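You operate a simulated robot arm through the tools that you are given. There is no shell and no other tool. Be economical: measure what you need, move in short steps, check, and stop when the job is done.

You run a simulated two-armed robot. Do the job below in one go: nothing can be reset, and whatever is moved stays where it is left.

TASK
Pick up the blue tube with one hand, pass it to the other hand and put it on the clear corner of the steel bench. Set down upright: blue tube.
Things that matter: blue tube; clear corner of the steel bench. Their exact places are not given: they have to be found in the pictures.

It is judged by the outcome, as a careful person would: the job done as asked, and still so three seconds after it is handed in. It fails if anything else is knocked over, pushed out of place, dropped, spilled or broken.

THE ROBOT
Two 7-joint arms with two-finger parallel grippers on one trunk, on a base that drives. Base frame: it is fixed to the floor where the robot stands at the start and does not move with it; the origin is under the middle of the robot, x ahead of it, y to its left, z up; the surface under the hand at the start is at about z = 910. Lengths are in mm, angles in rad, forces in N, time in s.
The left shoulder is at the start at [124, 171, 1162], the right one opposite. With the tool pointing down near the work surface each hand reaches from about 440 to 920 mm from the robot's upright axis, wherever it stands, measured 20 degrees to its own side. Places, roughly: clear corner of the steel bench (22x22 cm) [4800, 1360, 800]. Payload 4.4 kg a hand.
The tool frame of a hand sits at the grasp point between the pads (the TCP): z along the fingers, y along the line on which they close. The tips reach 23 mm beyond it. The gripper opens to 94 mm. The fingers are 38 mm wide and 10 mm thick; the gripper's body (54 by 96 mm) begins 39 mm behind the TCP.
Orientation is told as [roll, pitch, yaw] about the base's x, y, z axes, in that order, counted from this pose: with the fingers straight down and closing along the base's y, the tool's x points along the base's -x, its y along +y and its z along -z.

THE INTERFACE
- The arms move only by the tool arm_command. It takes "left_rows", "right_rows" or both (then of equal length, played together; a hand with none holds still); each is a list of rows, each a list of 7 numbers: the shift along the base's x, y, z in mm, then the turn, a rotation vector about the base's x, y, z in rad, then the closure, from 0 (fully open) to 1 (shut). In form: [[tx, ty, tz, ax, ay, az, claw], ...]. A call has 1 to 20 rows; each row shifts and turns the commanded pose from where the row before left it. A row lasts 0.2 s, in which the tool goes at most 50 mm and 0.15 rad; a call with a longer step from one row to the next is refused whole, and so is a gripper value outside its range. A pose out of reach is approached as far as the arm can. The call stops where the force on the tool passes 40 N (or 10 N more than at its start, if that is more) or the arm is blocked; 0.2 s more then pass. Each finger travels about 72 mm/s and halts on what it meets, pressing with about 32 N; the grip force reading is that of the motor and also rises with nothing between the fingers. The clock runs only during rows and for 0.2 s after the last one: add rows that do not move to give the fingers time. The reply holds the time, the measured pose of the TCP, the force on the tool along the base axes, the opening and the grip force, in the units named above and with some noise, with the torque about the TCP (base axes, N m) and any sound that the robot's microphone picked up, and new pictures: "show" is both (left out), scene, wrist or none (wrist: the cameras of the hands that moved).
- Cameras (640 x 400 px; columns grow to the right, rows downward): "scene" is now at [239.4, -35.4, 1323.4]; the picture's right is [-0.36, -0.93, 0.00], its down [-0.37, 0.14, -0.92] and it looks along [0.86, -0.33, -0.39] (base axes); focal length 274 px, centre (320, 200). "left" rides on the left gripper at [86, -16, -74] in its tool frame; the picture's right is [0.18, 0.98, 0.00], its down [-0.58, 0.11, -0.81] and it looks along [-0.79, 0.15, 0.59] (tool axes); focal length 243 px, centre (320, 200). "right" rides on the right gripper at [87, 16, -74] in its tool frame; the picture's right is [-0.18, 0.98, 0.00], its down [-0.58, -0.11, -0.81] and it looks along [-0.79, -0.15, 0.59] (tool axes); focal length 243 px, centre (320, 200).
- lift_body(by): slides the trunk up (or, below 0, down) by that many mm; the arms and the scene camera ride with it, the base frame stays. It gives what a move gives, with no picture.
- roll_base(legs): drives the robot by 1 to 6 legs, each [ahead, left, turn to the left] in mm, mm and rad, along the robot's own axes; the way and the turn of a leg run together, so that a leg with both is an arc; at most 1500 mm and 3.142 rad a leg. The arms and the cameras ride along, it lands a little off, and it stops where it bumps. It gives what a move gives, and a new picture of the scene camera.
- turn_head(pan, tilt): turns the head with the scene camera to pan (to the left, within 1.396 rad either way) and tilt (down, from -0.506 to 1.204), counted from straight ahead of the robot. It gives what a move gives, and a new picture of the scene camera.
- probe_pixels(camera, pixels): there is no depth. For up to 12 entries [column, row, z] of the newest picture of that camera ("zoom" is the newest enlarged one), the place [x, y] in the base frame at which the ray of that pixel passes the height z, good to about 3 mm. It takes no simulated time.
- zoom(camera, box): a new picture of the part [left, top, right, bottom] of that camera's present view, enlarged. It takes no simulated time.
- finish_job(): hands the job in; it is judged then, once.

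Keep the steps short. Do not move on a guess: measure, check each grasp and each placing, and mend mistakes. In all there are 80 turns and 260 pictures (those below and enlarged ones count). Leave the grippers open and the arms clear of the work at the hand-in unless told otherwise, and finish with a single line.

The tools are called as a command line: name --argument value ..., lists and objects as JSON in quotes. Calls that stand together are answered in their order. arm_command: Moves the arms, as the interface text tells. Its arguments: {"type":"object","properties":{"left_rows":{"type":"array"},"right_rows":{"type":"array"},"show":{"type":"string","enum":["both","scene","wrist","none"]}},"required":[]} The other tools are called the same way: lift_body (by) slides the trunk up or down; roll_base (legs) drives the base; turn_head (pan, tilt) turns the head that bears the scene camera; probe_pixels (camera, pixels) gives the place at which the rays of pixels pass given heights; zoom (camera, box) takes an enlarged picture of a part of a camera's view; finish_job () hands the job in.

At the start:

```text
t: 0.0
left_eef_pos: [458.3, 26.9, 1136.4]
left_ee_rot: [0.001, 0.0, 0.0]
left_force: [0.5, -0.2, 0.5]
left_moment: [-0.02, -0.02, 0.01]
left_opening: 94.0
left_finger_force: 0.0
right_eef_pos: [414.7, -360.7, 1210.3]
right_ee_rot: [0.0, 0.002, -0.001]
right_force: [0.7, 0.6, 0.4]
right_moment: [0.02, 0.01, 0.0]
right_opening: 94.2
right_finger_force: 0.0
trunk travel left (down, up): [-175.0, 213.0]
robot x, y, heading: [-4.1, -3.2, 0.003]
head pan, tilt: [-0.372, 0.403]
```

scene: 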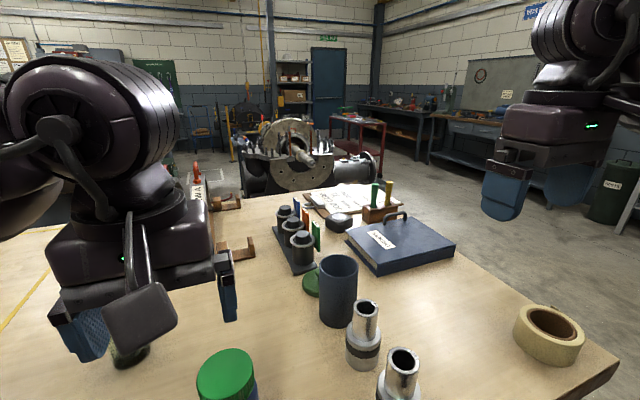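
right: 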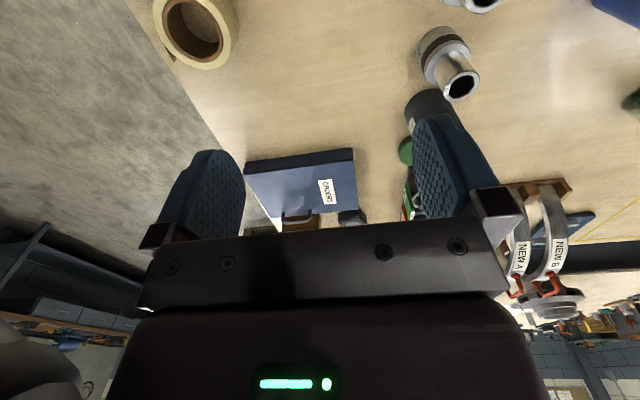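
left: 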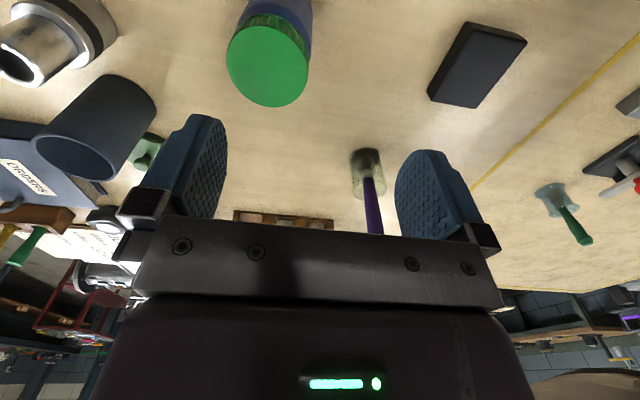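

I see a dark blue cylinder at about (338,290) and a green-lidded blue jar at (228,375). I'll look closer to identify the tube.

zoom --camera "scene" --box '[180, 180, 480, 400]'

turn_head --pan 0.0 --tilt 0.8

```text
1.82 times, centred on (330, 290) of scene
```

zoom: 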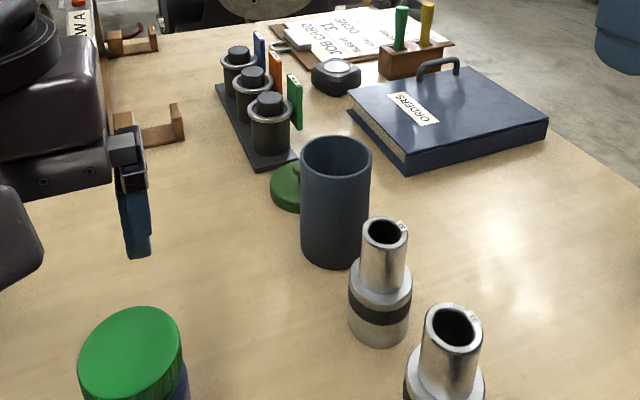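

```text
t: 0.9
left_eef_pos: [458.2, 26.3, 1138.0]
left_ee_rot: [-0.001, -0.001, 0.0]
left_force: [-0.6, -0.4, 0.5]
left_moment: [-0.03, 0.0, -0.03]
left_opening: 93.9
left_finger_force: 0.1
right_eef_pos: [415.0, -359.8, 1210.6]
right_ee_rot: [0.001, 0.002, 0.0]
right_force: [0.8, 0.1, -0.3]
right_moment: [-0.03, 0.01, -0.02]
right_opening: 94.0
right_finger_force: 0.1
trunk travel left (down, up): [-175.0, 213.0]
robot x, y, heading: [0.5, -0.3, -0.001]
head pan, tilt: [0.0, 0.799]
```

scene: 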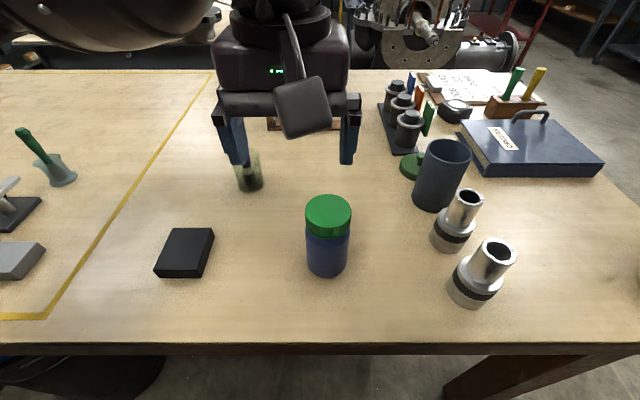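

Two blue candidates: an open cylinder (442,175) and a green-capped one (328,237). I'll zoom on both and look at the rest of the bench.

zoom --camera "scene" --box '[270, 130, 530, 310]'

zoom --camera "left" --box '[0, 0, 320, 200]'

turn_head --pan 0.7 --tilt 0.6

```text
2.22 times, centred on (400, 220) of scene
```

zoom: 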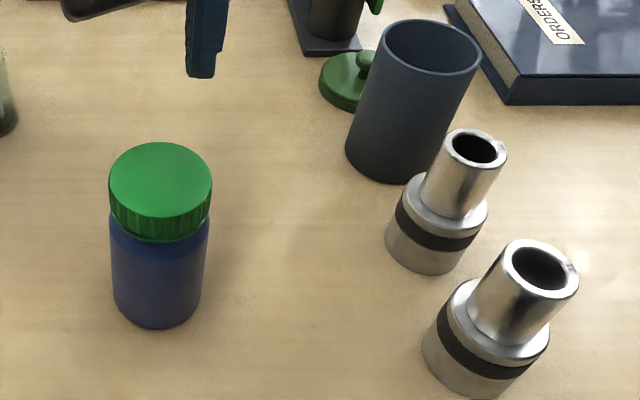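

```text
2.00 times, centred on (160, 100) of left
```

zoom: 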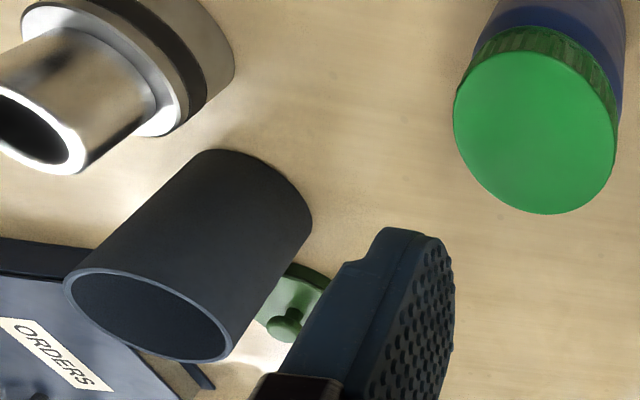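

```text
t: 1.9
left_eef_pos: [458.6, 27.0, 1138.2]
left_ee_rot: [0.001, 0.0, -0.001]
left_force: [0.8, -0.7, 0.1]
left_moment: [0.01, 0.02, -0.01]
left_opening: 94.1
left_finger_force: 0.2
right_eef_pos: [416.3, -359.9, 1210.1]
right_ee_rot: [-0.002, 0.001, 0.0]
right_force: [-0.3, -0.2, -0.1]
right_moment: [0.02, 0.01, 0.01]
right_opening: 93.9
right_finger_force: 0.1
trunk travel left (down, up): [-175.0, 213.0]
robot x, y, heading: [-3.3, -1.6, -0.003]
head pan, tilt: [0.7, 0.6]
```

scene: 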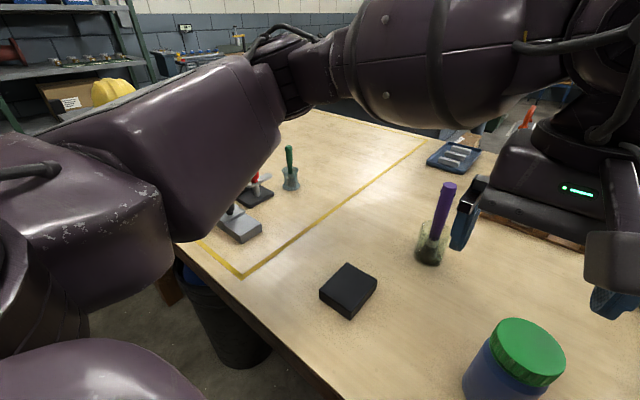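

The open slate-blue cylinder is the hollow one, so it is the likely "tube". I'll check the right part of the bench for any other tube before deciding.

turn_head --pan -0.7 --tilt 0.75

zoom --camera "scene" --box '[120, 60, 440, 260]'

```text
t: 3.5
left_eef_pos: [458.2, 27.3, 1138.0]
left_ee_rot: [0.0, 0.0, 0.003]
left_force: [0.5, -0.3, -0.2]
left_moment: [-0.02, -0.02, 0.01]
left_opening: 94.0
left_finger_force: 0.0
right_eef_pos: [415.4, -359.1, 1209.4]
right_ee_rot: [-0.001, 0.002, 0.001]
right_force: [-0.6, -0.1, 0.7]
right_moment: [0.03, -0.01, 0.03]
right_opening: 94.0
right_finger_force: 0.0
trunk travel left (down, up): [-175.0, 213.0]
robot x, y, heading: [-1.9, -0.8, -0.001]
head pan, tilt: [-0.7, 0.75]
```

scene: 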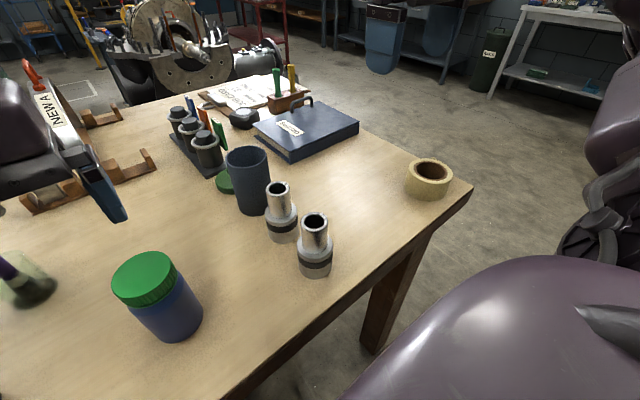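

```text
2.00 times, centred on (280, 160) of scene
```

zoom: 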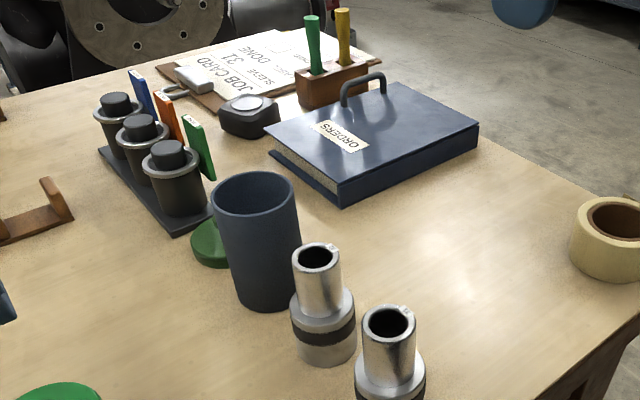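

Measure the tube: base edge at zoom (268,310) at z=910, rim at several trial heights.

probe_pixels --camera "zoom" --pixels '[[268, 311, 910], [238, 298, 910], [300, 298, 910], [211, 197, 1030], [299, 193, 1030], [257, 216, 1030], [254, 171, 1030], [257, 216, 1050], [254, 171, 1050], [211, 197, 1050], [299, 193, 1050], [291, 330, 910]]'

probe_pixels --camera "left" --pixels '[[32, 140, 1030], [117, 165, 1030], [32, 140, 1050], [117, 165, 1050], [75, 180, 1050], [65, 135, 1050], [155, 105, 910], [110, 76, 910]]'

```text
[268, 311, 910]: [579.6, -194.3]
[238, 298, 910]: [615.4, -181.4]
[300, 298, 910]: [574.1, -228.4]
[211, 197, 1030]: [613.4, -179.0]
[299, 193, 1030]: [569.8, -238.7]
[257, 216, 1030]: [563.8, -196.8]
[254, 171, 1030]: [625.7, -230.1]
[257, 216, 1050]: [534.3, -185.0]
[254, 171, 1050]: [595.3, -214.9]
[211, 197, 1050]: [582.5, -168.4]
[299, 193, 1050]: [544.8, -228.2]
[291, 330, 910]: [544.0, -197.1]
```

```text
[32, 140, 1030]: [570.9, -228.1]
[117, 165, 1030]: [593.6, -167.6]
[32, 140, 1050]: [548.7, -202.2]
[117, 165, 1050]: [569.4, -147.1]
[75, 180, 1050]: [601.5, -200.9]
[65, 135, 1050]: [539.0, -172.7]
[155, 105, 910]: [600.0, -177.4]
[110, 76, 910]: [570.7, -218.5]
```

The tube is roughly at (600,-212), about 72 mm across and with its rim near z 1020. I'll bring the right hand nearer, still high up (1210), to measure it from a second view.

arm_command --right_rows '[[20, 36, 0, 0, 0, 0, 0], [20, 36, 0, 0, 0, 0, 0], [20, 36, 0, 0, 0, 0, 0], [20, 36, 0, 0, 0, 0, 0], [0, 0, 0, 0, 0, 0, 0]]'

```text
t: 4.7
left_eef_pos: [456.7, 26.6, 1139.1]
left_ee_rot: [-0.001, -0.002, -0.001]
left_force: [-0.8, -0.7, 0.3]
left_moment: [0.0, -0.03, -0.04]
left_opening: 93.9
left_finger_force: 0.1
right_eef_pos: [494.2, -215.2, 1211.1]
right_ee_rot: [-0.001, -0.001, 0.0]
right_force: [0.1, -0.7, 0.9]
right_moment: [0.04, 0.01, -0.02]
right_opening: 94.0
right_finger_force: 0.0
trunk travel left (down, up): [-175.0, 213.0]
robot x, y, heading: [2.8, -2.3, -0.001]
head pan, tilt: [-0.7, 0.75]
```

scene: 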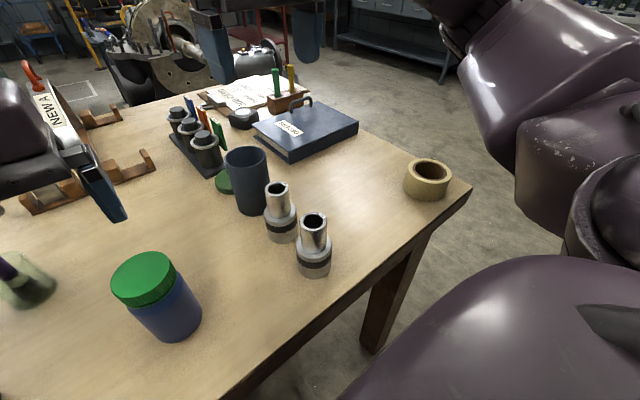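
right: 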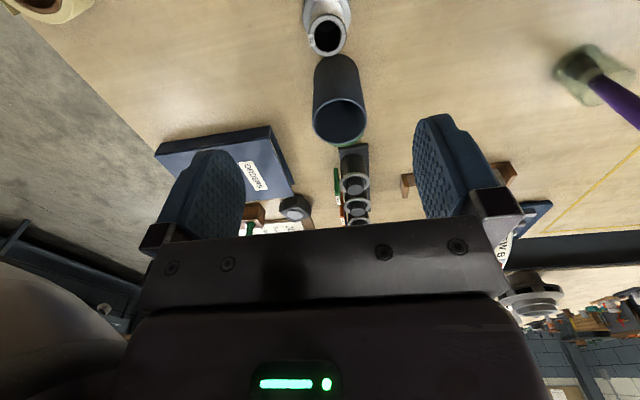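

zoom --camera "right" --box '[240, 0, 440, 180]'

zoom --camera "scene" --box '[200, 120, 340, 220]'

```text
2.22 times, centred on (340, 90) of right
```

zoom: 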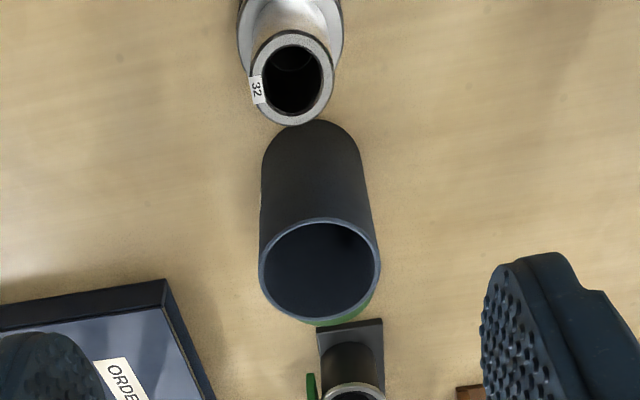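

```text
4.00 times, centred on (270, 170) of scene
```

zoom: 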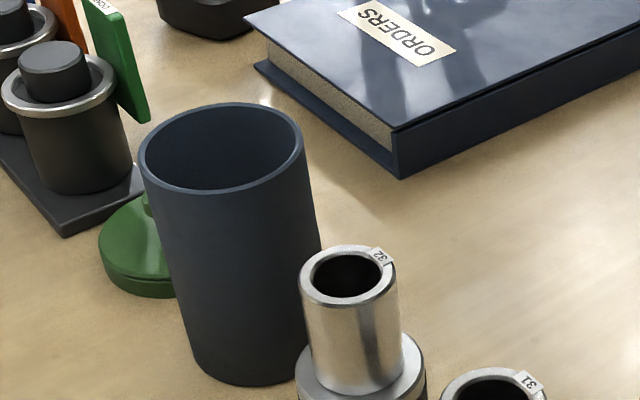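

probe_pixels --camera "right" --pixels '[[337.8, 54, 910], [314, 76, 910], [359, 74, 910], [292.1, 121.5, 1010], [347, 121.5, 1010], [320, 97.6, 1010], [320, 146.2, 1010], [320, 97.6, 1030], [320, 146.2, 1030], [320, 97.6, 1050], [320, 146.2, 1050]]'

probe_pixels --camera "zoom" --pixels '[[245, 386, 910], [188, 350, 910], [305, 370, 910], [139, 155, 1010], [304, 150, 1010], [225, 193, 1010], [222, 103, 1010], [139, 155, 1030], [304, 150, 1030], [225, 193, 1030], [222, 103, 1030]]'

```text
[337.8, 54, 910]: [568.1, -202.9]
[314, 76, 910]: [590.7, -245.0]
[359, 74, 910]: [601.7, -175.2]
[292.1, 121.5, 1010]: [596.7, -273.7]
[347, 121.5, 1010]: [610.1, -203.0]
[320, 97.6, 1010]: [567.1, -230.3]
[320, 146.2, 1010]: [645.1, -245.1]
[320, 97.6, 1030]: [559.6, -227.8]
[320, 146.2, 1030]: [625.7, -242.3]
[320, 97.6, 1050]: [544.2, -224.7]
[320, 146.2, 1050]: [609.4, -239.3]
```

```text
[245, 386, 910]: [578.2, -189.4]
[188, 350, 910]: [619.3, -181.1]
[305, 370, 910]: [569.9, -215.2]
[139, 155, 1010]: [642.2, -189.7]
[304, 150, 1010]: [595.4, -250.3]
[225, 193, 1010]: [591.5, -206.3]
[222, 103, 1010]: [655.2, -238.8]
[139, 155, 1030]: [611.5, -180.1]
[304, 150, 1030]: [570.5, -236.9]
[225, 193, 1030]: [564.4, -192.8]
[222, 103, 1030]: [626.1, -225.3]
```

Corrected for the zoom scale, both views agree: tube axis ≈ (601,-210), rim z ≈ 1025, diameter ≈ 72. It stands clear on its ±y sides. I'll move the right hand over it and stop with the tips just above the rim.

arm_command --right_rows '[[27, 1.5, 0, 0, 0, 0, 0], [27, 1, 0, 0, 0, 0, 0], [27, 1, 0, 0, 0, 0, 0], [26, 1.5, 0, 0, 0, 0, 0], [0, 0, -45, 0, 0, 0, 0], [0, 0, -45, 0, 0, 0, 0], [0, 0, -45, 0, 0, 0, 0], [0, 0, 0, 0, 0, 0, 0]]'

zoom --camera "scene" --box '[180, 90, 340, 240]'

```text
t: 6.5
left_eef_pos: [458.4, 27.2, 1138.1]
left_ee_rot: [-0.001, 0.0, 0.0]
left_force: [0.2, -0.7, -0.7]
left_moment: [0.0, 0.03, -0.02]
left_opening: 94.0
left_finger_force: 0.0
right_eef_pos: [601.6, -210.3, 1075.5]
right_ee_rot: [0.0, -0.001, -0.001]
right_force: [-0.2, 0.6, -0.2]
right_moment: [0.01, 0.02, 0.03]
right_opening: 93.8
right_finger_force: 0.1
trunk travel left (down, up): [-175.0, 213.0]
robot x, y, heading: [-0.5, 1.8, 0.004]
head pan, tilt: [-0.7, 0.75]
```

scene: 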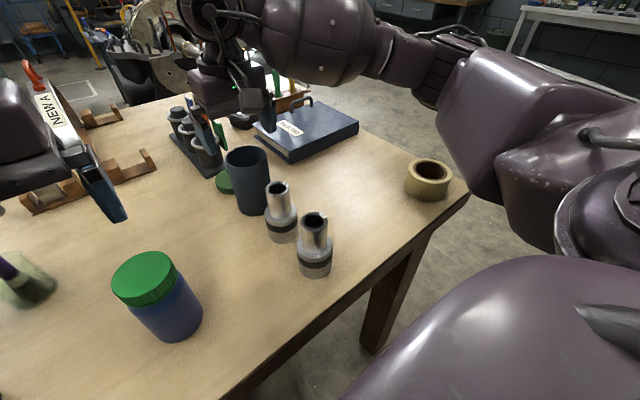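
right: 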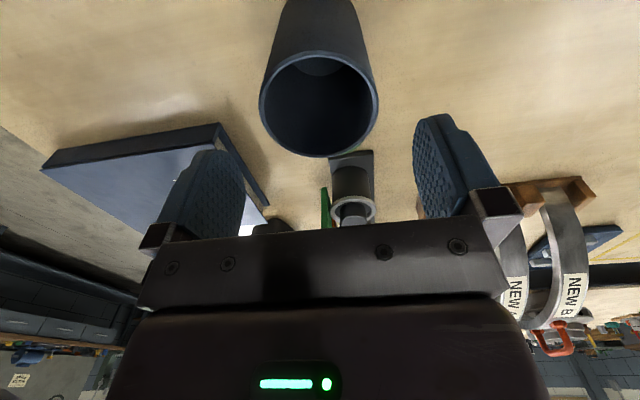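

```text
2.67 times, centred on (260, 165) of scene
```

zoom: 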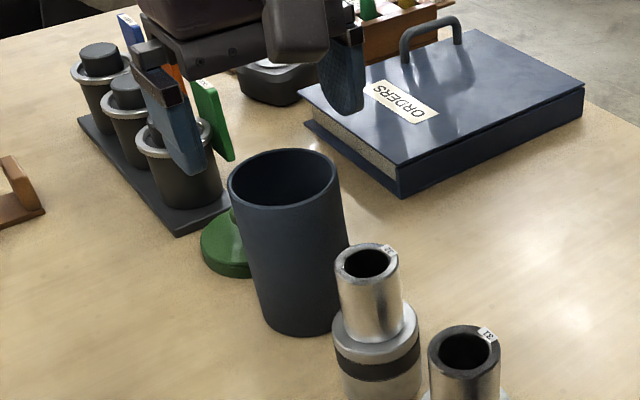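

Check the rim from this close view: left (259,105), right (379,102), near (320,52), far (318,157).

probe_pixels --camera "right" --pixels '[[259, 105, 1020], [379, 102, 1020], [320, 52, 1020], [318, 157, 1020], [320, 52, 1025], [318, 157, 1025], [320, 52, 1030], [318, 157, 1030]]'

zoom --camera "right" --box '[220, 0, 420, 180]'

```text
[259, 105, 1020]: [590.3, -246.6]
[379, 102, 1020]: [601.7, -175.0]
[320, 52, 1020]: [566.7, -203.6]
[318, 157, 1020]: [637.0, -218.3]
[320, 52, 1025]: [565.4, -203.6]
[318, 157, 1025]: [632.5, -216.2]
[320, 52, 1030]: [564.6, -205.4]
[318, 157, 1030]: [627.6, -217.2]
```

```text
2.22 times, centred on (320, 90) of right
```

zoom: 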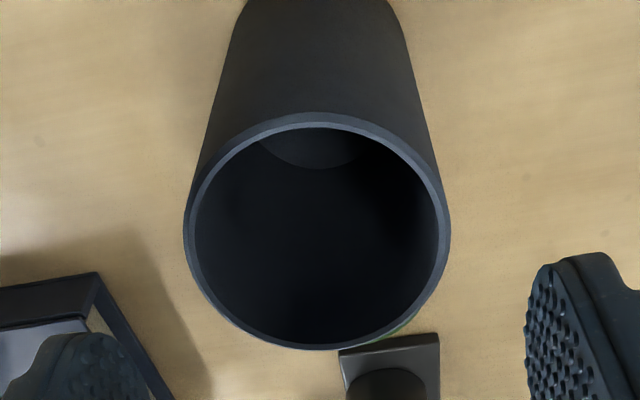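

The tube is empty and centred under the hand, at (600,-211) with the rim at 1022. I'll descend 65 mm to TCP z≈1010, then check before closing.

arm_command --right_rows '[[-1, 0, -20, 0, 0, 0, 0], [0, 0, -20, 0, 0, 0, 0], [0, 0, -15, 0, 0, 0, 0], [0, 0, -10, 0, 0, 0, 0], [0, 0, 0, 0, 0, 0, 0]]'

zoom --camera "scene" --box '[180, 90, 340, 240]'

```text
t: 7.7
left_eef_pos: [458.8, 26.6, 1137.6]
left_ee_rot: [0.0, 0.0, 0.0]
left_force: [0.1, 0.4, 0.0]
left_moment: [0.0, 0.0, -0.03]
left_opening: 94.0
left_finger_force: 0.1
right_eef_pos: [602.0, -210.0, 1011.0]
right_ee_rot: [0.0, 0.0, -0.001]
right_force: [-0.5, 1.1, -0.5]
right_moment: [0.01, 0.01, 0.02]
right_opening: 94.0
right_finger_force: 0.1
trunk travel left (down, up): [-175.0, 213.0]
robot x, y, heading: [-0.9, -1.6, -0.0]
head pan, tilt: [-0.7, 0.75]
```

scene: 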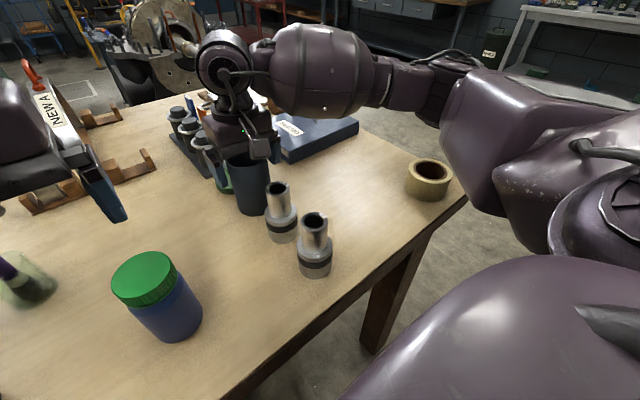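
right: 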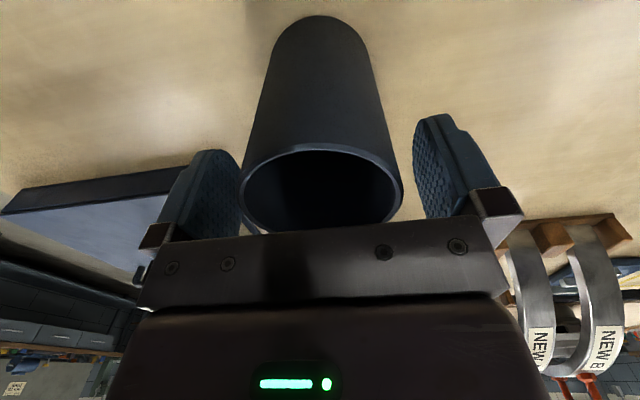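

```text
2.67 times, centred on (260, 165) of scene
```

zoom: 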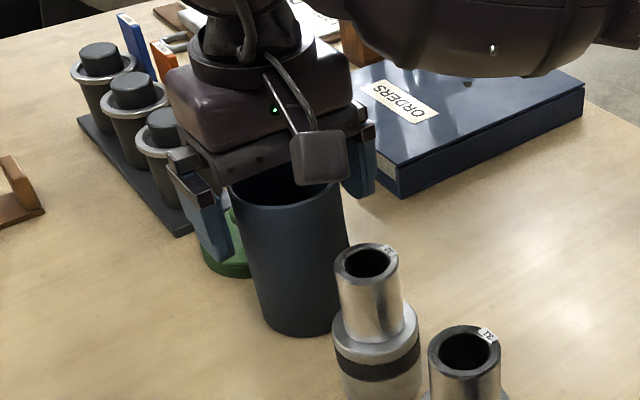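

The tube stands between the pads, so I'll close.

arm_command --right_rows '[[0, 0, 0, 0, 0, 0, 0.3], [0, 0, 0, 0, 0, 0, 0.6], [0, 0, 0, 0, 0, 0, 1], [0, 0, 0, 0, 0, 0, 1]]' --show "wrist"

```text
t: 8.7
left_eef_pos: [458.9, 27.3, 1136.9]
left_ee_rot: [0.0, 0.0, -0.001]
left_force: [0.0, 0.0, 0.1]
left_moment: [-0.02, -0.01, -0.03]
left_opening: 93.9
left_finger_force: 0.0
right_eef_pos: [603.5, -211.5, 1008.8]
right_ee_rot: [0.002, 0.002, 0.0]
right_force: [0.8, 0.2, -0.6]
right_moment: [-0.02, -0.04, 0.02]
right_opening: 68.1
right_finger_force: 32.5
trunk travel left (down, up): [-175.0, 213.0]
robot x, y, heading: [-0.0, -0.1, -0.001]
head pan, tilt: [-0.7, 0.75]
```

right: 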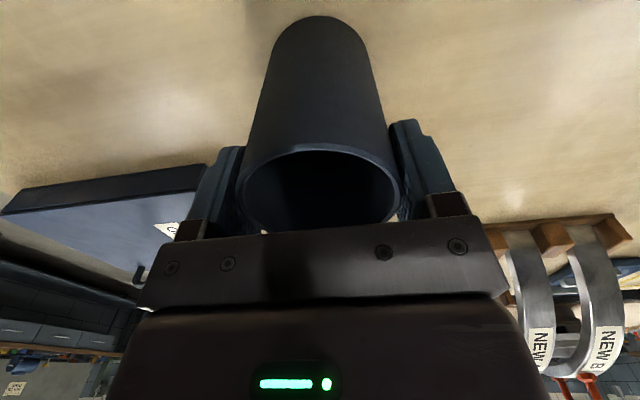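

Gripped, 68 mm wide at 32 N. I'll lift straight up.

arm_command --right_rows '[[0, 0, 15, 0, 0, 0, 1], [0, 0, 30, 0, 0, 0, 1], [0, 0, 35, 0, 0, 0, 1], [0, 0, 35, 0, 0, 0, 1], [0, 0, 35, 0, 0, 0, 1], [0, 0, 35, 0, 0, 0, 1], [0, 0, 15, 0, 0, 0, 1], [0, 0, 0, 0, 0, 0, 1]]'

```text
t: 10.5
left_eef_pos: [458.6, 26.9, 1138.0]
left_ee_rot: [0.002, 0.0, 0.001]
left_force: [-0.4, 0.0, -0.5]
left_moment: [0.02, -0.03, 0.0]
left_opening: 94.0
left_finger_force: 0.1
right_eef_pos: [602.2, -209.3, 1210.8]
right_ee_rot: [0.001, 0.002, 0.001]
right_force: [-0.1, -0.5, -0.8]
right_moment: [-0.02, -0.02, 0.0]
right_opening: 68.0
right_finger_force: 32.0
trunk travel left (down, up): [-175.0, 213.0]
robot x, y, heading: [1.1, 2.7, -0.002]
head pan, tilt: [-0.7, 0.75]
```

scene: 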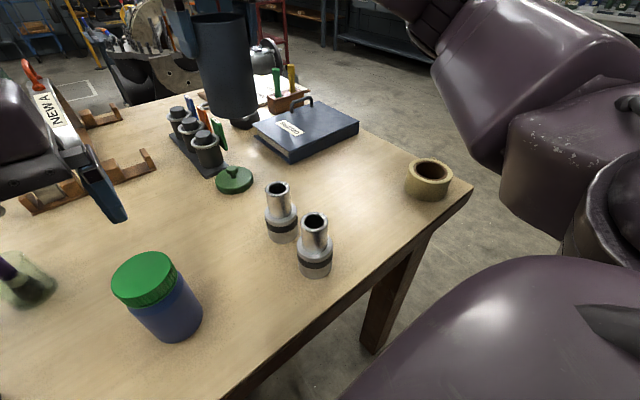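
right: 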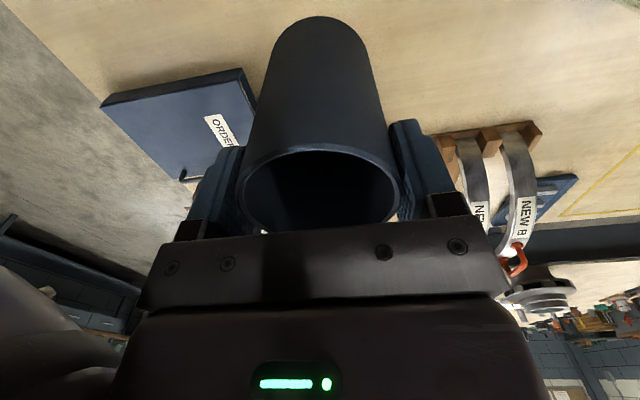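

Lifted cleanly, with nothing else disturbed. Before the handover I'll look around for the steel bench and a driving route.

turn_head --pan 0.0 --tilt 0.1

turn_head --pan 0.5 --tilt 0.1

turn_head --pan 1.3 --tilt 0.4

turn_head --pan -1.2 --tilt 0.4

```text
t: 11.5
left_eef_pos: [459.2, 26.9, 1136.9]
left_ee_rot: [0.0, 0.0, 0.001]
left_force: [-0.4, 0.4, 0.4]
left_moment: [0.0, 0.02, 0.01]
left_opening: 94.0
left_finger_force: 0.0
right_eef_pos: [600.6, -210.0, 1210.2]
right_ee_rot: [-0.002, 0.002, 0.0]
right_force: [-0.6, -1.1, -1.0]
right_moment: [0.0, 0.02, -0.02]
right_opening: 67.9
right_finger_force: 32.3
trunk travel left (down, up): [-175.0, 213.0]
robot x, y, heading: [-0.1, -2.3, 0.005]
head pan, tilt: [0.0, 0.099]
```

scene: 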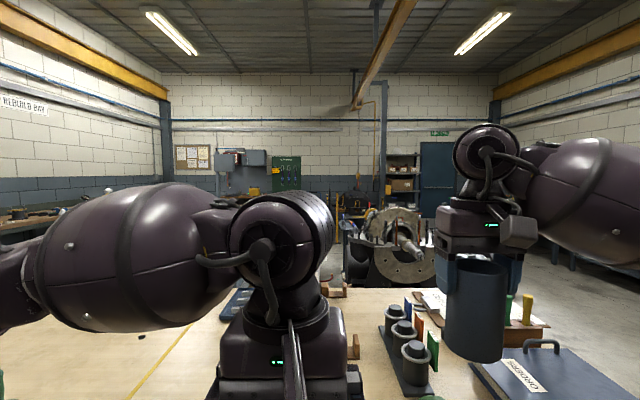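

```text
t: 12.5
left_eef_pos: [457.9, 25.5, 1137.4]
left_ee_rot: [0.0, -0.001, 0.002]
left_force: [0.2, -1.5, -0.5]
left_moment: [0.0, -0.01, -0.03]
left_opening: 94.3
left_finger_force: 0.0
right_eef_pos: [602.0, -209.2, 1210.8]
right_ee_rot: [0.0, 0.001, 0.001]
right_force: [0.5, -0.7, 0.1]
right_moment: [0.01, 0.0, 0.03]
right_opening: 67.9
right_finger_force: 32.1
trunk travel left (down, up): [-175.0, 213.0]
robot x, y, heading: [5.2, -1.1, 0.004]
head pan, tilt: [0.499, 0.099]
```

scene: 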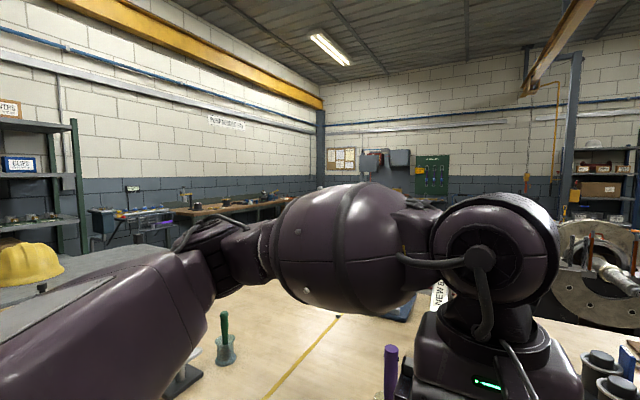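

```text
t: 13.6
left_eef_pos: [458.2, 27.2, 1137.1]
left_ee_rot: [0.0, 0.0, -0.001]
left_force: [0.1, 0.2, 0.1]
left_moment: [0.03, -0.01, -0.02]
left_opening: 94.2
left_finger_force: 0.0
right_eef_pos: [600.7, -210.3, 1210.8]
right_ee_rot: [0.001, 0.0, -0.002]
right_force: [0.1, 0.8, -1.2]
right_moment: [0.01, 0.01, 0.01]
right_opening: 67.9
right_finger_force: 31.7
trunk travel left (down, up): [-175.0, 213.0]
robot x, y, heading: [-1.2, 3.2, 0.003]
head pan, tilt: [1.3, 0.4]
```

scene: 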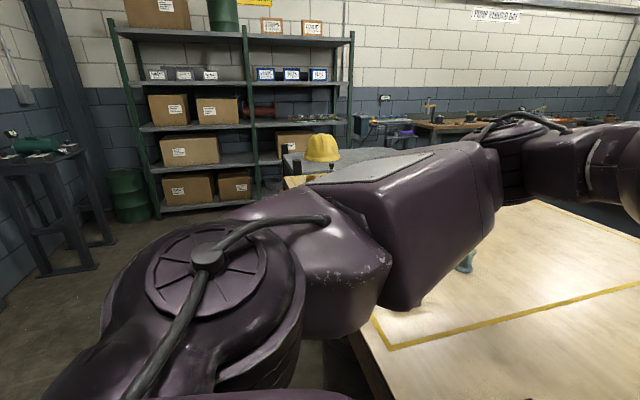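

```text
t: 15.9
left_eef_pos: [458.0, 28.2, 1137.0]
left_ee_rot: [0.002, 0.0, 0.0]
left_force: [-0.5, -1.4, 0.1]
left_moment: [0.01, 0.02, -0.01]
left_opening: 93.9
left_finger_force: 0.0
right_eef_pos: [601.4, -209.8, 1211.1]
right_ee_rot: [-0.001, 0.001, 0.0]
right_force: [-0.6, 0.4, -0.8]
right_moment: [-0.01, 0.04, -0.03]
right_opening: 68.0
right_finger_force: 31.9
trunk travel left (down, up): [-175.0, 213.0]
robot x, y, heading: [6.4, 3.7, 0.001]
head pan, tilt: [-1.201, 0.4]
```

scene: 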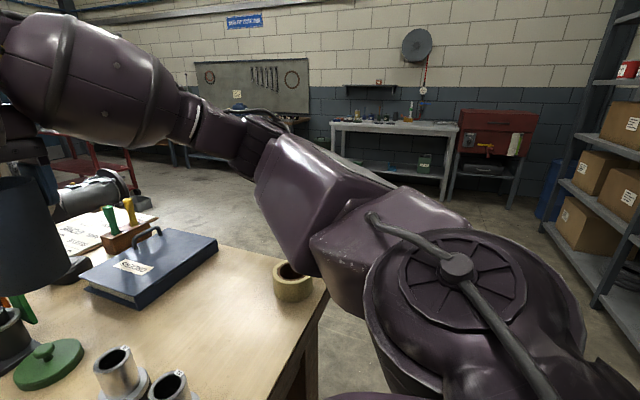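

The steel bench lies far ahead, beyond the workbench, hidden behind the left arm. The route seems open on the right. I'll keep the tube high and strafe right to clear the workbench, then look ahead.

turn_head --pan -0.5 --tilt 0.35

roll_base --legs '[[-150, 0, 0], [0, -1300, 0]]'

```text
t: 16.9
left_eef_pos: [458.0, 26.8, 1137.8]
left_ee_rot: [-0.001, 0.0, -0.001]
left_force: [0.8, -0.9, 0.6]
left_moment: [0.02, -0.01, 0.01]
left_opening: 93.8
left_finger_force: 0.0
right_eef_pos: [602.7, -210.5, 1211.8]
right_ee_rot: [0.001, 0.003, 0.0]
right_force: [0.5, -0.4, -1.3]
right_moment: [0.01, 0.02, -0.01]
right_opening: 68.1
right_finger_force: 31.7
trunk travel left (down, up): [-175.0, 213.0]
robot x, y, heading: [3.0, 1.6, 0.001]
head pan, tilt: [-0.499, 0.351]
```

scene: 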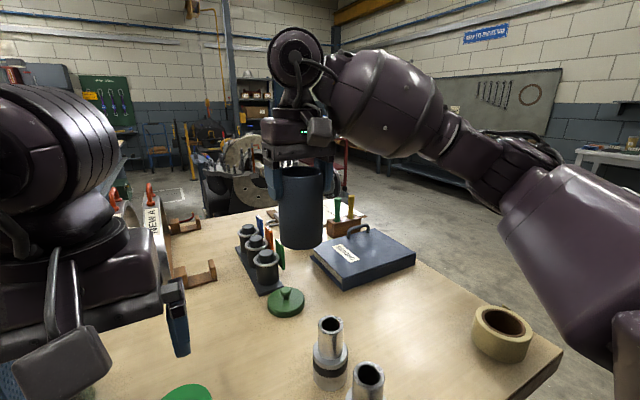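

```text
t: 29.6
left_eef_pos: [302.3, -1280.3, 1136.7]
left_ee_rot: [0.001, 0.0, -0.006]
left_force: [-0.3, 1.2, 0.5]
left_moment: [0.02, -0.01, 0.0]
left_opening: 94.1
left_finger_force: 0.1
right_eef_pos: [443.7, -1518.8, 1210.7]
right_ee_rot: [0.0, 0.002, -0.007]
right_force: [-0.2, -0.6, -0.7]
right_moment: [0.02, 0.04, 0.02]
right_opening: 68.0
right_finger_force: 31.9
trunk travel left (down, up): [-175.0, 213.0]
robot x, y, heading: [-157.1, -1301.9, -0.012]
head pan, tilt: [-0.499, 0.351]
```

scene: 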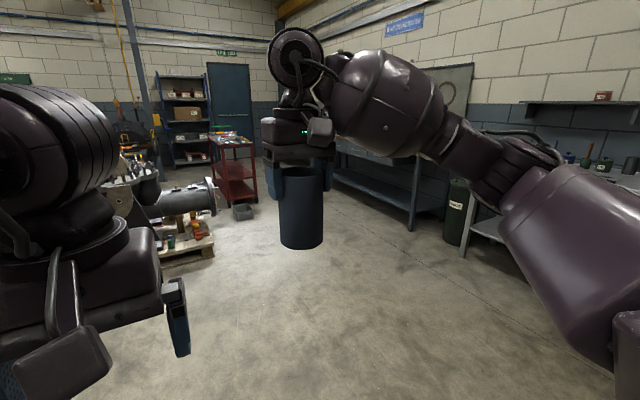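

Clear of the workbench. I'll measure the floor obstacles ahead: pallet corner (213,258), cart leg (257,203), grey box (243,220), right bench leg (410,231), bin (455,245), closer bench leg (462,258).

probe_pixels --camera "scene" --pixels '[[213, 258, 0], [257, 203, 0], [243, 220, 0], [410, 231, 0], [455, 245, 0], [462, 258, 0], [180, 265, 0], [334, 182, 0], [215, 213, 500]]'

turn_head --pan 0.3 --tilt 0.2

```text
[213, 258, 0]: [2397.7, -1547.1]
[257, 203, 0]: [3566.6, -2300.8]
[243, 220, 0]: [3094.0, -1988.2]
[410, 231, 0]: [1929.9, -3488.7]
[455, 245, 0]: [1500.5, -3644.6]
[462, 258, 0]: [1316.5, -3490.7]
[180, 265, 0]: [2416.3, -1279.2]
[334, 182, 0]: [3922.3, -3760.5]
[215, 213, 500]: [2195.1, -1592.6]
```

```text
t: 30.7
left_eef_pos: [302.5, -1281.2, 1136.9]
left_ee_rot: [-0.001, 0.0, -0.006]
left_force: [-0.4, 0.6, -0.3]
left_moment: [0.0, 0.01, 0.0]
left_opening: 93.9
left_finger_force: 0.1
right_eef_pos: [444.1, -1518.0, 1210.9]
right_ee_rot: [0.001, 0.001, -0.008]
right_force: [-0.1, -0.1, -1.4]
right_moment: [0.02, 0.04, 0.0]
right_opening: 68.2
right_finger_force: 31.9
trunk travel left (down, up): [-175.0, 213.0]
robot x, y, heading: [-155.1, -1303.2, -0.007]
head pan, tilt: [0.3, 0.201]
```

scene: 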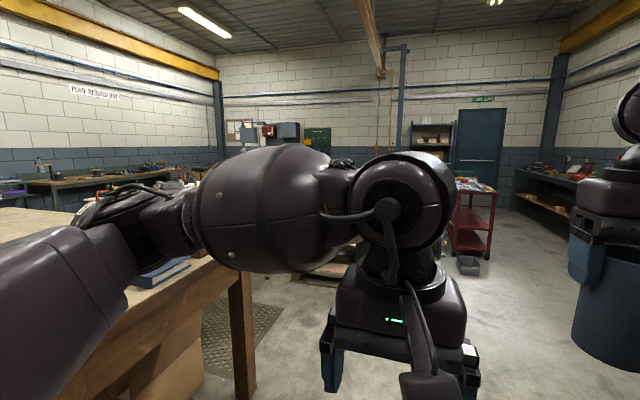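

The left arm blocks the view, so I'll shift it left and down. There's only open floor below it.

arm_command --left_rows '[[0, 40, -25, 0, 0, 0, 0], [0, 40, -25, 0, 0, 0, 0], [0, 40, -25, 0, 0, 0, 0], [0, 40, -25, 0, 0, 0, 0], [0, 40, -25, 0, 0, 0, 0], [0, 40, -25, 0, 0, 0, 0], [0, 40, -25, 0, 0, 0, 0], [0, 0, 0, 0, 0, 0, 0]]' --show "scene"

```text
t: 32.5
left_eef_pos: [301.4, -1001.3, 961.5]
left_ee_rot: [0.0, -0.001, -0.009]
left_force: [-1.1, -0.1, -0.1]
left_moment: [0.02, 0.03, 0.02]
left_opening: 93.8
left_finger_force: 0.0
right_eef_pos: [444.9, -1517.6, 1211.0]
right_ee_rot: [-0.001, 0.002, -0.006]
right_force: [1.3, -1.1, -0.9]
right_moment: [-0.02, 0.01, -0.03]
right_opening: 67.9
right_finger_force: 32.0
trunk travel left (down, up): [-175.0, 213.0]
robot x, y, heading: [-154.2, -1304.3, -0.007]
head pan, tilt: [0.3, 0.201]
```

scene: 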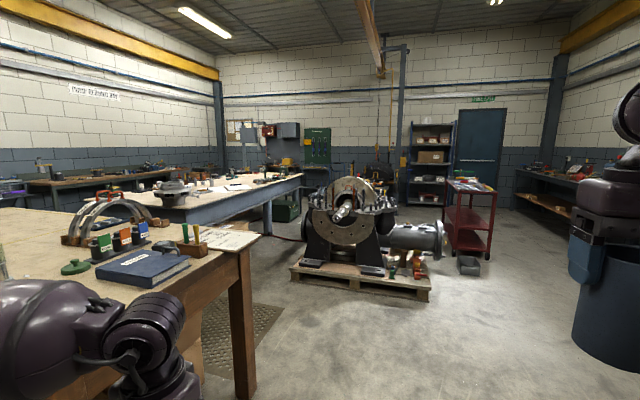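

Now I see a grey-topped bench behind the workbench at (150–302, 170–225). I'll zoom in on it.

zoom --camera "scene" --box '[130, 130, 330, 250]'

probe_pixels --camera "scene" --pixels '[[302, 176, 800], [265, 207, 800], [257, 172, 800], [200, 177, 800], [267, 236, 0], [318, 213, 0], [290, 280, 0], [430, 300, 0], [240, 398, 0], [300, 250, 0]]'

```text
3.20 times, centred on (230, 190) of scene
```

zoom: 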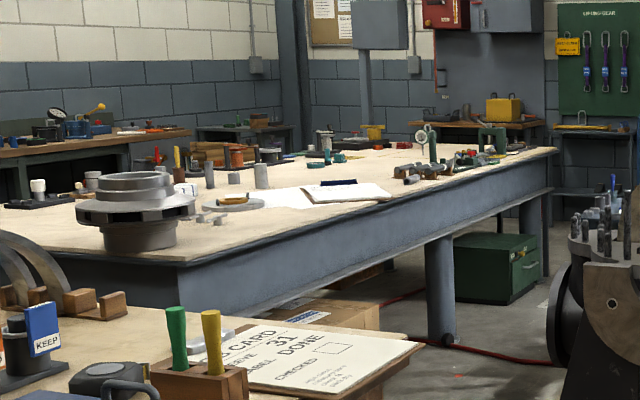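

```text
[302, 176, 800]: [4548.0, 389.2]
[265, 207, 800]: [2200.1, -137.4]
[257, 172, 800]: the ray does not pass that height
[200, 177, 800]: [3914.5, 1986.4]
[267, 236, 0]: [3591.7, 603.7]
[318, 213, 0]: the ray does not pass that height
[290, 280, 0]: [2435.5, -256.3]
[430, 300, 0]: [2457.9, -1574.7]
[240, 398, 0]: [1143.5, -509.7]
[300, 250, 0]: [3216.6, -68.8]
```

probe_pixels --camera "zoom" --pixels '[[178, 262, 800], [178, 262, 900], [555, 150, 800], [555, 150, 780], [546, 274, 0], [443, 342, 0], [555, 362, 0], [500, 305, 0], [406, 150, 800], [585, 225, 0]]'

```text
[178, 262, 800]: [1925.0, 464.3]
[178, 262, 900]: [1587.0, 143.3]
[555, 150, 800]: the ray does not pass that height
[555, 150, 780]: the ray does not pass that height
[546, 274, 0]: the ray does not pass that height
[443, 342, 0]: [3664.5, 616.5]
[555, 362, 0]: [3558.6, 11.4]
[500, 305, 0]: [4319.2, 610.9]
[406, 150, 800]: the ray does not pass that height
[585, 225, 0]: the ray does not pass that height
```

The big table's right edge runs near y≈550–600. I'll drive forward along the free floor to about x=1150 and look again.

roll_base --legs '[[1300, 0, 0]]'

turn_head --pan 0.6 --tilt 0.25

```text
t: 39.1
left_eef_pos: [1604.3, -985.1, 962.3]
left_ee_rot: [0.0, -0.001, 0.013]
left_force: [-0.1, 0.7, -0.4]
left_moment: [0.01, -0.02, 0.03]
left_opening: 93.8
left_finger_force: 0.1
right_eef_pos: [1758.2, -1500.5, 1210.7]
right_ee_rot: [0.0, 0.0, 0.014]
right_force: [-0.8, 1.1, -1.2]
right_moment: [-0.03, -0.01, 0.01]
right_opening: 68.3
right_finger_force: 31.8
trunk travel left (down, up): [-175.0, 213.0]
robot x, y, heading: [1151.8, -1299.6, 0.016]
head pan, tilt: [0.3, 0.201]
```

scene: 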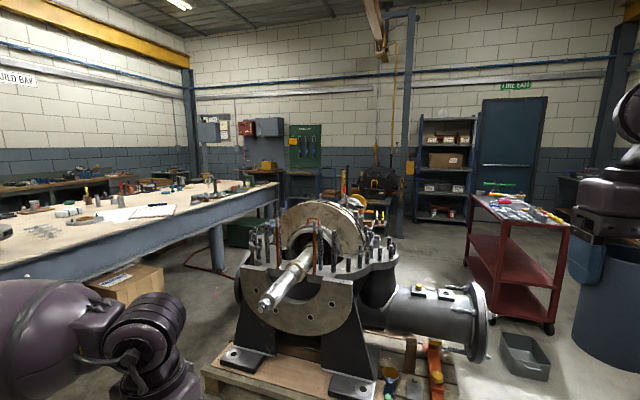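

```text
t: 39.9
left_eef_pos: [1604.4, -986.0, 961.2]
left_ee_rot: [0.001, 0.001, 0.014]
left_force: [-0.1, -0.1, -0.5]
left_moment: [0.0, -0.04, 0.01]
left_opening: 94.1
left_finger_force: 0.0
right_eef_pos: [1757.8, -1500.8, 1210.1]
right_ee_rot: [0.001, 0.001, 0.016]
right_force: [1.5, 0.2, -0.6]
right_moment: [0.01, -0.01, 0.01]
right_opening: 68.3
right_finger_force: 32.1
trunk travel left (down, up): [-175.0, 213.0]
robot x, y, heading: [1150.9, -1297.1, 0.016]
head pan, tilt: [0.6, 0.25]
```

scene: 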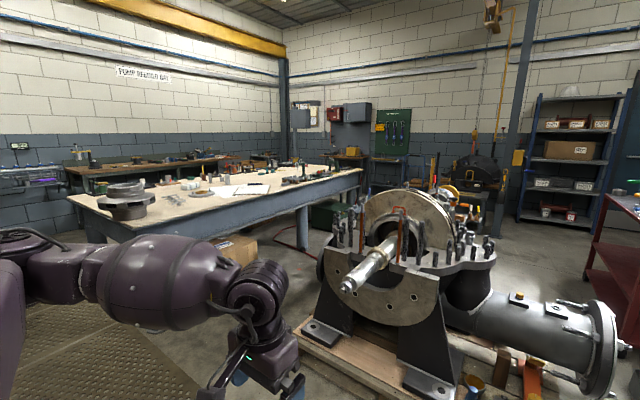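

probe_pixels --camera "scene" --pixels '[[363, 173, 800], [292, 165, 800], [210, 181, 800], [72, 200, 800], [117, 234, 800], [298, 328, 100], [305, 247, 0], [360, 222, 0], [240, 257, 0]]'

zoom --camera "scene" --box '[60, 130, 400, 260]'

```text
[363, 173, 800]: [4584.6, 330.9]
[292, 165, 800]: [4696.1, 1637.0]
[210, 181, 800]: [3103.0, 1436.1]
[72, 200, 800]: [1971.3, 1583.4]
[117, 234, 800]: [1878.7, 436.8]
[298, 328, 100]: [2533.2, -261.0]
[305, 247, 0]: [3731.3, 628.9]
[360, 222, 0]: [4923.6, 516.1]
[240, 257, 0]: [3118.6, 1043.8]
```

```text
1.88 times, centred on (230, 195) of scene
```

zoom: 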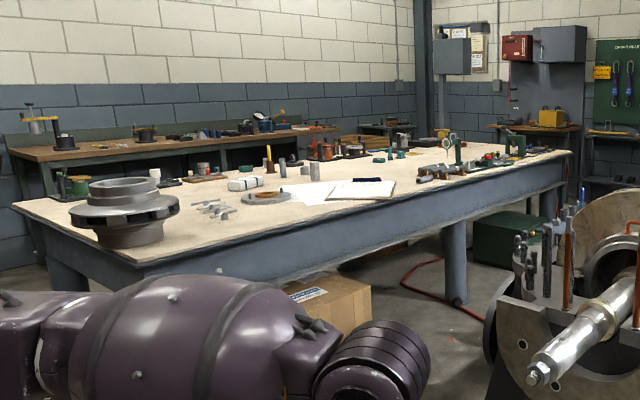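

The steel bench spans x≈1880–4900 and y≈430–1580, with its top at z 800, so the goal is its far-left corner. The gap between the bench and the engine pallet is about 690 mm. I'll look down to see my own base's size.

turn_head --pan 1.0 --tilt 1.2

turn_head --pan 1.35 --tilt 0.3

```text
t: 41.1
left_eef_pos: [1603.1, -986.2, 961.4]
left_ee_rot: [0.0, -0.001, 0.015]
left_force: [0.1, 0.4, 0.4]
left_moment: [0.0, 0.02, -0.01]
left_opening: 93.9
left_finger_force: 0.0
right_eef_pos: [1756.7, -1500.2, 1209.3]
right_ee_rot: [0.0, 0.001, 0.013]
right_force: [1.2, -0.5, -1.1]
right_moment: [-0.01, 0.0, -0.02]
right_opening: 67.6
right_finger_force: 32.0
trunk travel left (down, up): [-175.0, 213.0]
robot x, y, heading: [1155.2, -1295.9, 0.015]
head pan, tilt: [1.0, 1.201]
```

scene: 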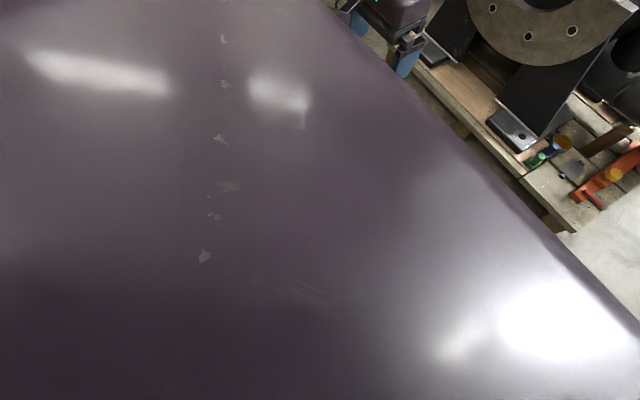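

```text
t: 42.3
left_eef_pos: [1604.5, -984.8, 963.3]
left_ee_rot: [-0.001, 0.0, 0.013]
left_force: [0.1, 0.0, -0.4]
left_moment: [-0.03, 0.02, -0.02]
left_opening: 94.2
left_finger_force: 0.0
right_eef_pos: [1757.3, -1499.3, 1210.4]
right_ee_rot: [0.001, 0.002, 0.016]
right_force: [1.0, -0.6, -1.1]
right_moment: [-0.02, 0.02, 0.03]
right_opening: 68.1
right_finger_force: 31.8
trunk travel left (down, up): [-175.0, 213.0]
robot x, y, heading: [1150.7, -1302.6, 0.013]
head pan, tilt: [1.349, 0.3]
```

scene: 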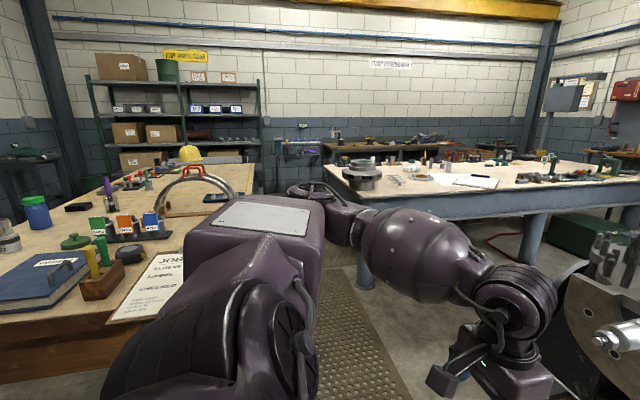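

probe_pixels --camera "scene" --pixels '[[255, 166, 910], [252, 190, 910], [325, 167, 800], [366, 220, 800], [408, 396, 0], [345, 286, 0], [325, 146, 850], [420, 150, 850], [497, 158, 850], [275, 193, 0], [366, 288, 0], [340, 197, 0]]'

zoom --camera "scene" --box '[160, 120, 400, 270]'

```text
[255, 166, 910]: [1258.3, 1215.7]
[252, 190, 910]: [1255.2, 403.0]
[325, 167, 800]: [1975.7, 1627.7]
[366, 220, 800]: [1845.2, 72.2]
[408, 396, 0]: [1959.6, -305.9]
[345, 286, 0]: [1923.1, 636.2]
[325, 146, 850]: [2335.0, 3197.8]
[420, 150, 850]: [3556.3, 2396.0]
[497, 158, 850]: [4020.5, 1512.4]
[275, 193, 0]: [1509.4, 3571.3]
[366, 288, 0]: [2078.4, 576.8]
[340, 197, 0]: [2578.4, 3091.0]
```

```text
2.67 times, centred on (280, 195) of scene
```

zoom: 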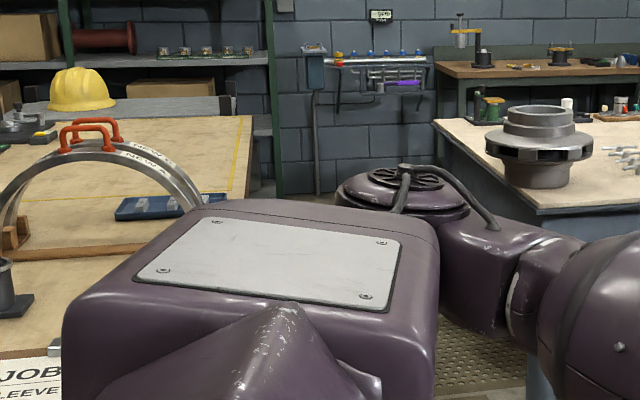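

Decision: do the handover here over open floor. The left hand will take the tube from the side, pointing to the robot's right with its camera up. The right hand keeps the top and turns 90° so the hands don't foul each other. First I'll turn both wrists by +90° about vertical while the left rises.

arm_command --left_rows '[[12, 0, 16, 0, 0, 0.15, 0], [12, 0, 16, 0, 0, 0.15, 0], [12, 0, 16, 0, 0, 0.15, 0], [12, 0, 16, 0, 0, 0.15, 0], [12, 0, 16, 0, 0, 0.15, 0], [12, 0, 16, 0, 0, 0.15, 0], [12, 0, 16, 0, 0, 0.15, 0], [12, 0, 16, 0, 0, 0.15, 0], [12, 0, 16, 0, 0, 0.15, 0], [12, 0, 16, 0, 0, 0.15, 0], [12, 0, 16, 0, 0, 0.071, 0], [0, 0, 0, 0, 0, 0, 0]]' --right_rows '[[0, 0, 0, 0, 0, 0.15, 1], [0, 0, 0, 0, 0, 0.15, 1], [0, 0, 0, 0, 0, 0.15, 1], [0, 0, 0, 0, 0, 0.15, 1], [0, 0, 0, 0, 0, 0.15, 1], [0, 0, 0, 0, 0, 0.15, 1], [0, 0, 0, 0, 0, 0.15, 1], [0, 0, 0, 0, 0, 0.15, 1], [0, 0, 0, 0, 0, 0.15, 1], [0, 0, 0, 0, 0, 0.15, 1], [0, 0, 0, 0, 0, 0.071, 1], [0, 0, 0, 0, 0, 0, 1]]' --show "none"

turn_head --pan -0.1 --tilt 0.45

```text
t: 44.9
left_eef_pos: [1736.7, -985.6, 1137.6]
left_ee_rot: [0.0, -0.002, 1.586]
left_force: [-0.3, 0.5, 0.0]
left_moment: [-0.03, 0.06, 0.01]
left_opening: 94.1
left_finger_force: 0.0
right_eef_pos: [1619.7, -1406.2, 1196.4]
right_ee_rot: [0.0, 0.0, 1.584]
right_force: [-0.6, 0.5, -1.2]
right_moment: [-0.02, 0.01, -0.01]
right_opening: 68.1
right_finger_force: 32.8
right hand out of reach, approached as far as the arm can: row 7, 8, 9, 10, 11
trunk travel left (down, up): [-175.0, 213.0]
robot x, y, heading: [1149.8, -1303.2, 0.018]
head pan, tilt: [1.349, 0.3]
```

```text
t: 46.5
left_eef_pos: [1736.4, -984.6, 1137.4]
left_ee_rot: [0.0, -0.001, 1.585]
left_force: [-0.1, -0.1, 0.0]
left_moment: [0.0, 0.0, 0.0]
left_opening: 93.9
left_finger_force: 0.2
right_eef_pos: [1621.1, -1406.8, 1196.8]
right_ee_rot: [0.002, 0.001, 1.582]
right_force: [-0.4, 0.0, -0.5]
right_moment: [-0.02, 0.0, 0.01]
right_opening: 67.8
right_finger_force: 32.2
trunk travel left (down, up): [-175.0, 213.0]
robot x, y, heading: [1150.3, -1302.8, 0.014]
head pan, tilt: [-0.099, 0.45]
```

scene: 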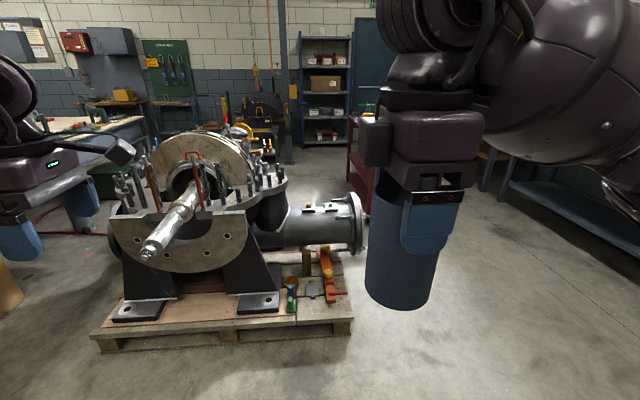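

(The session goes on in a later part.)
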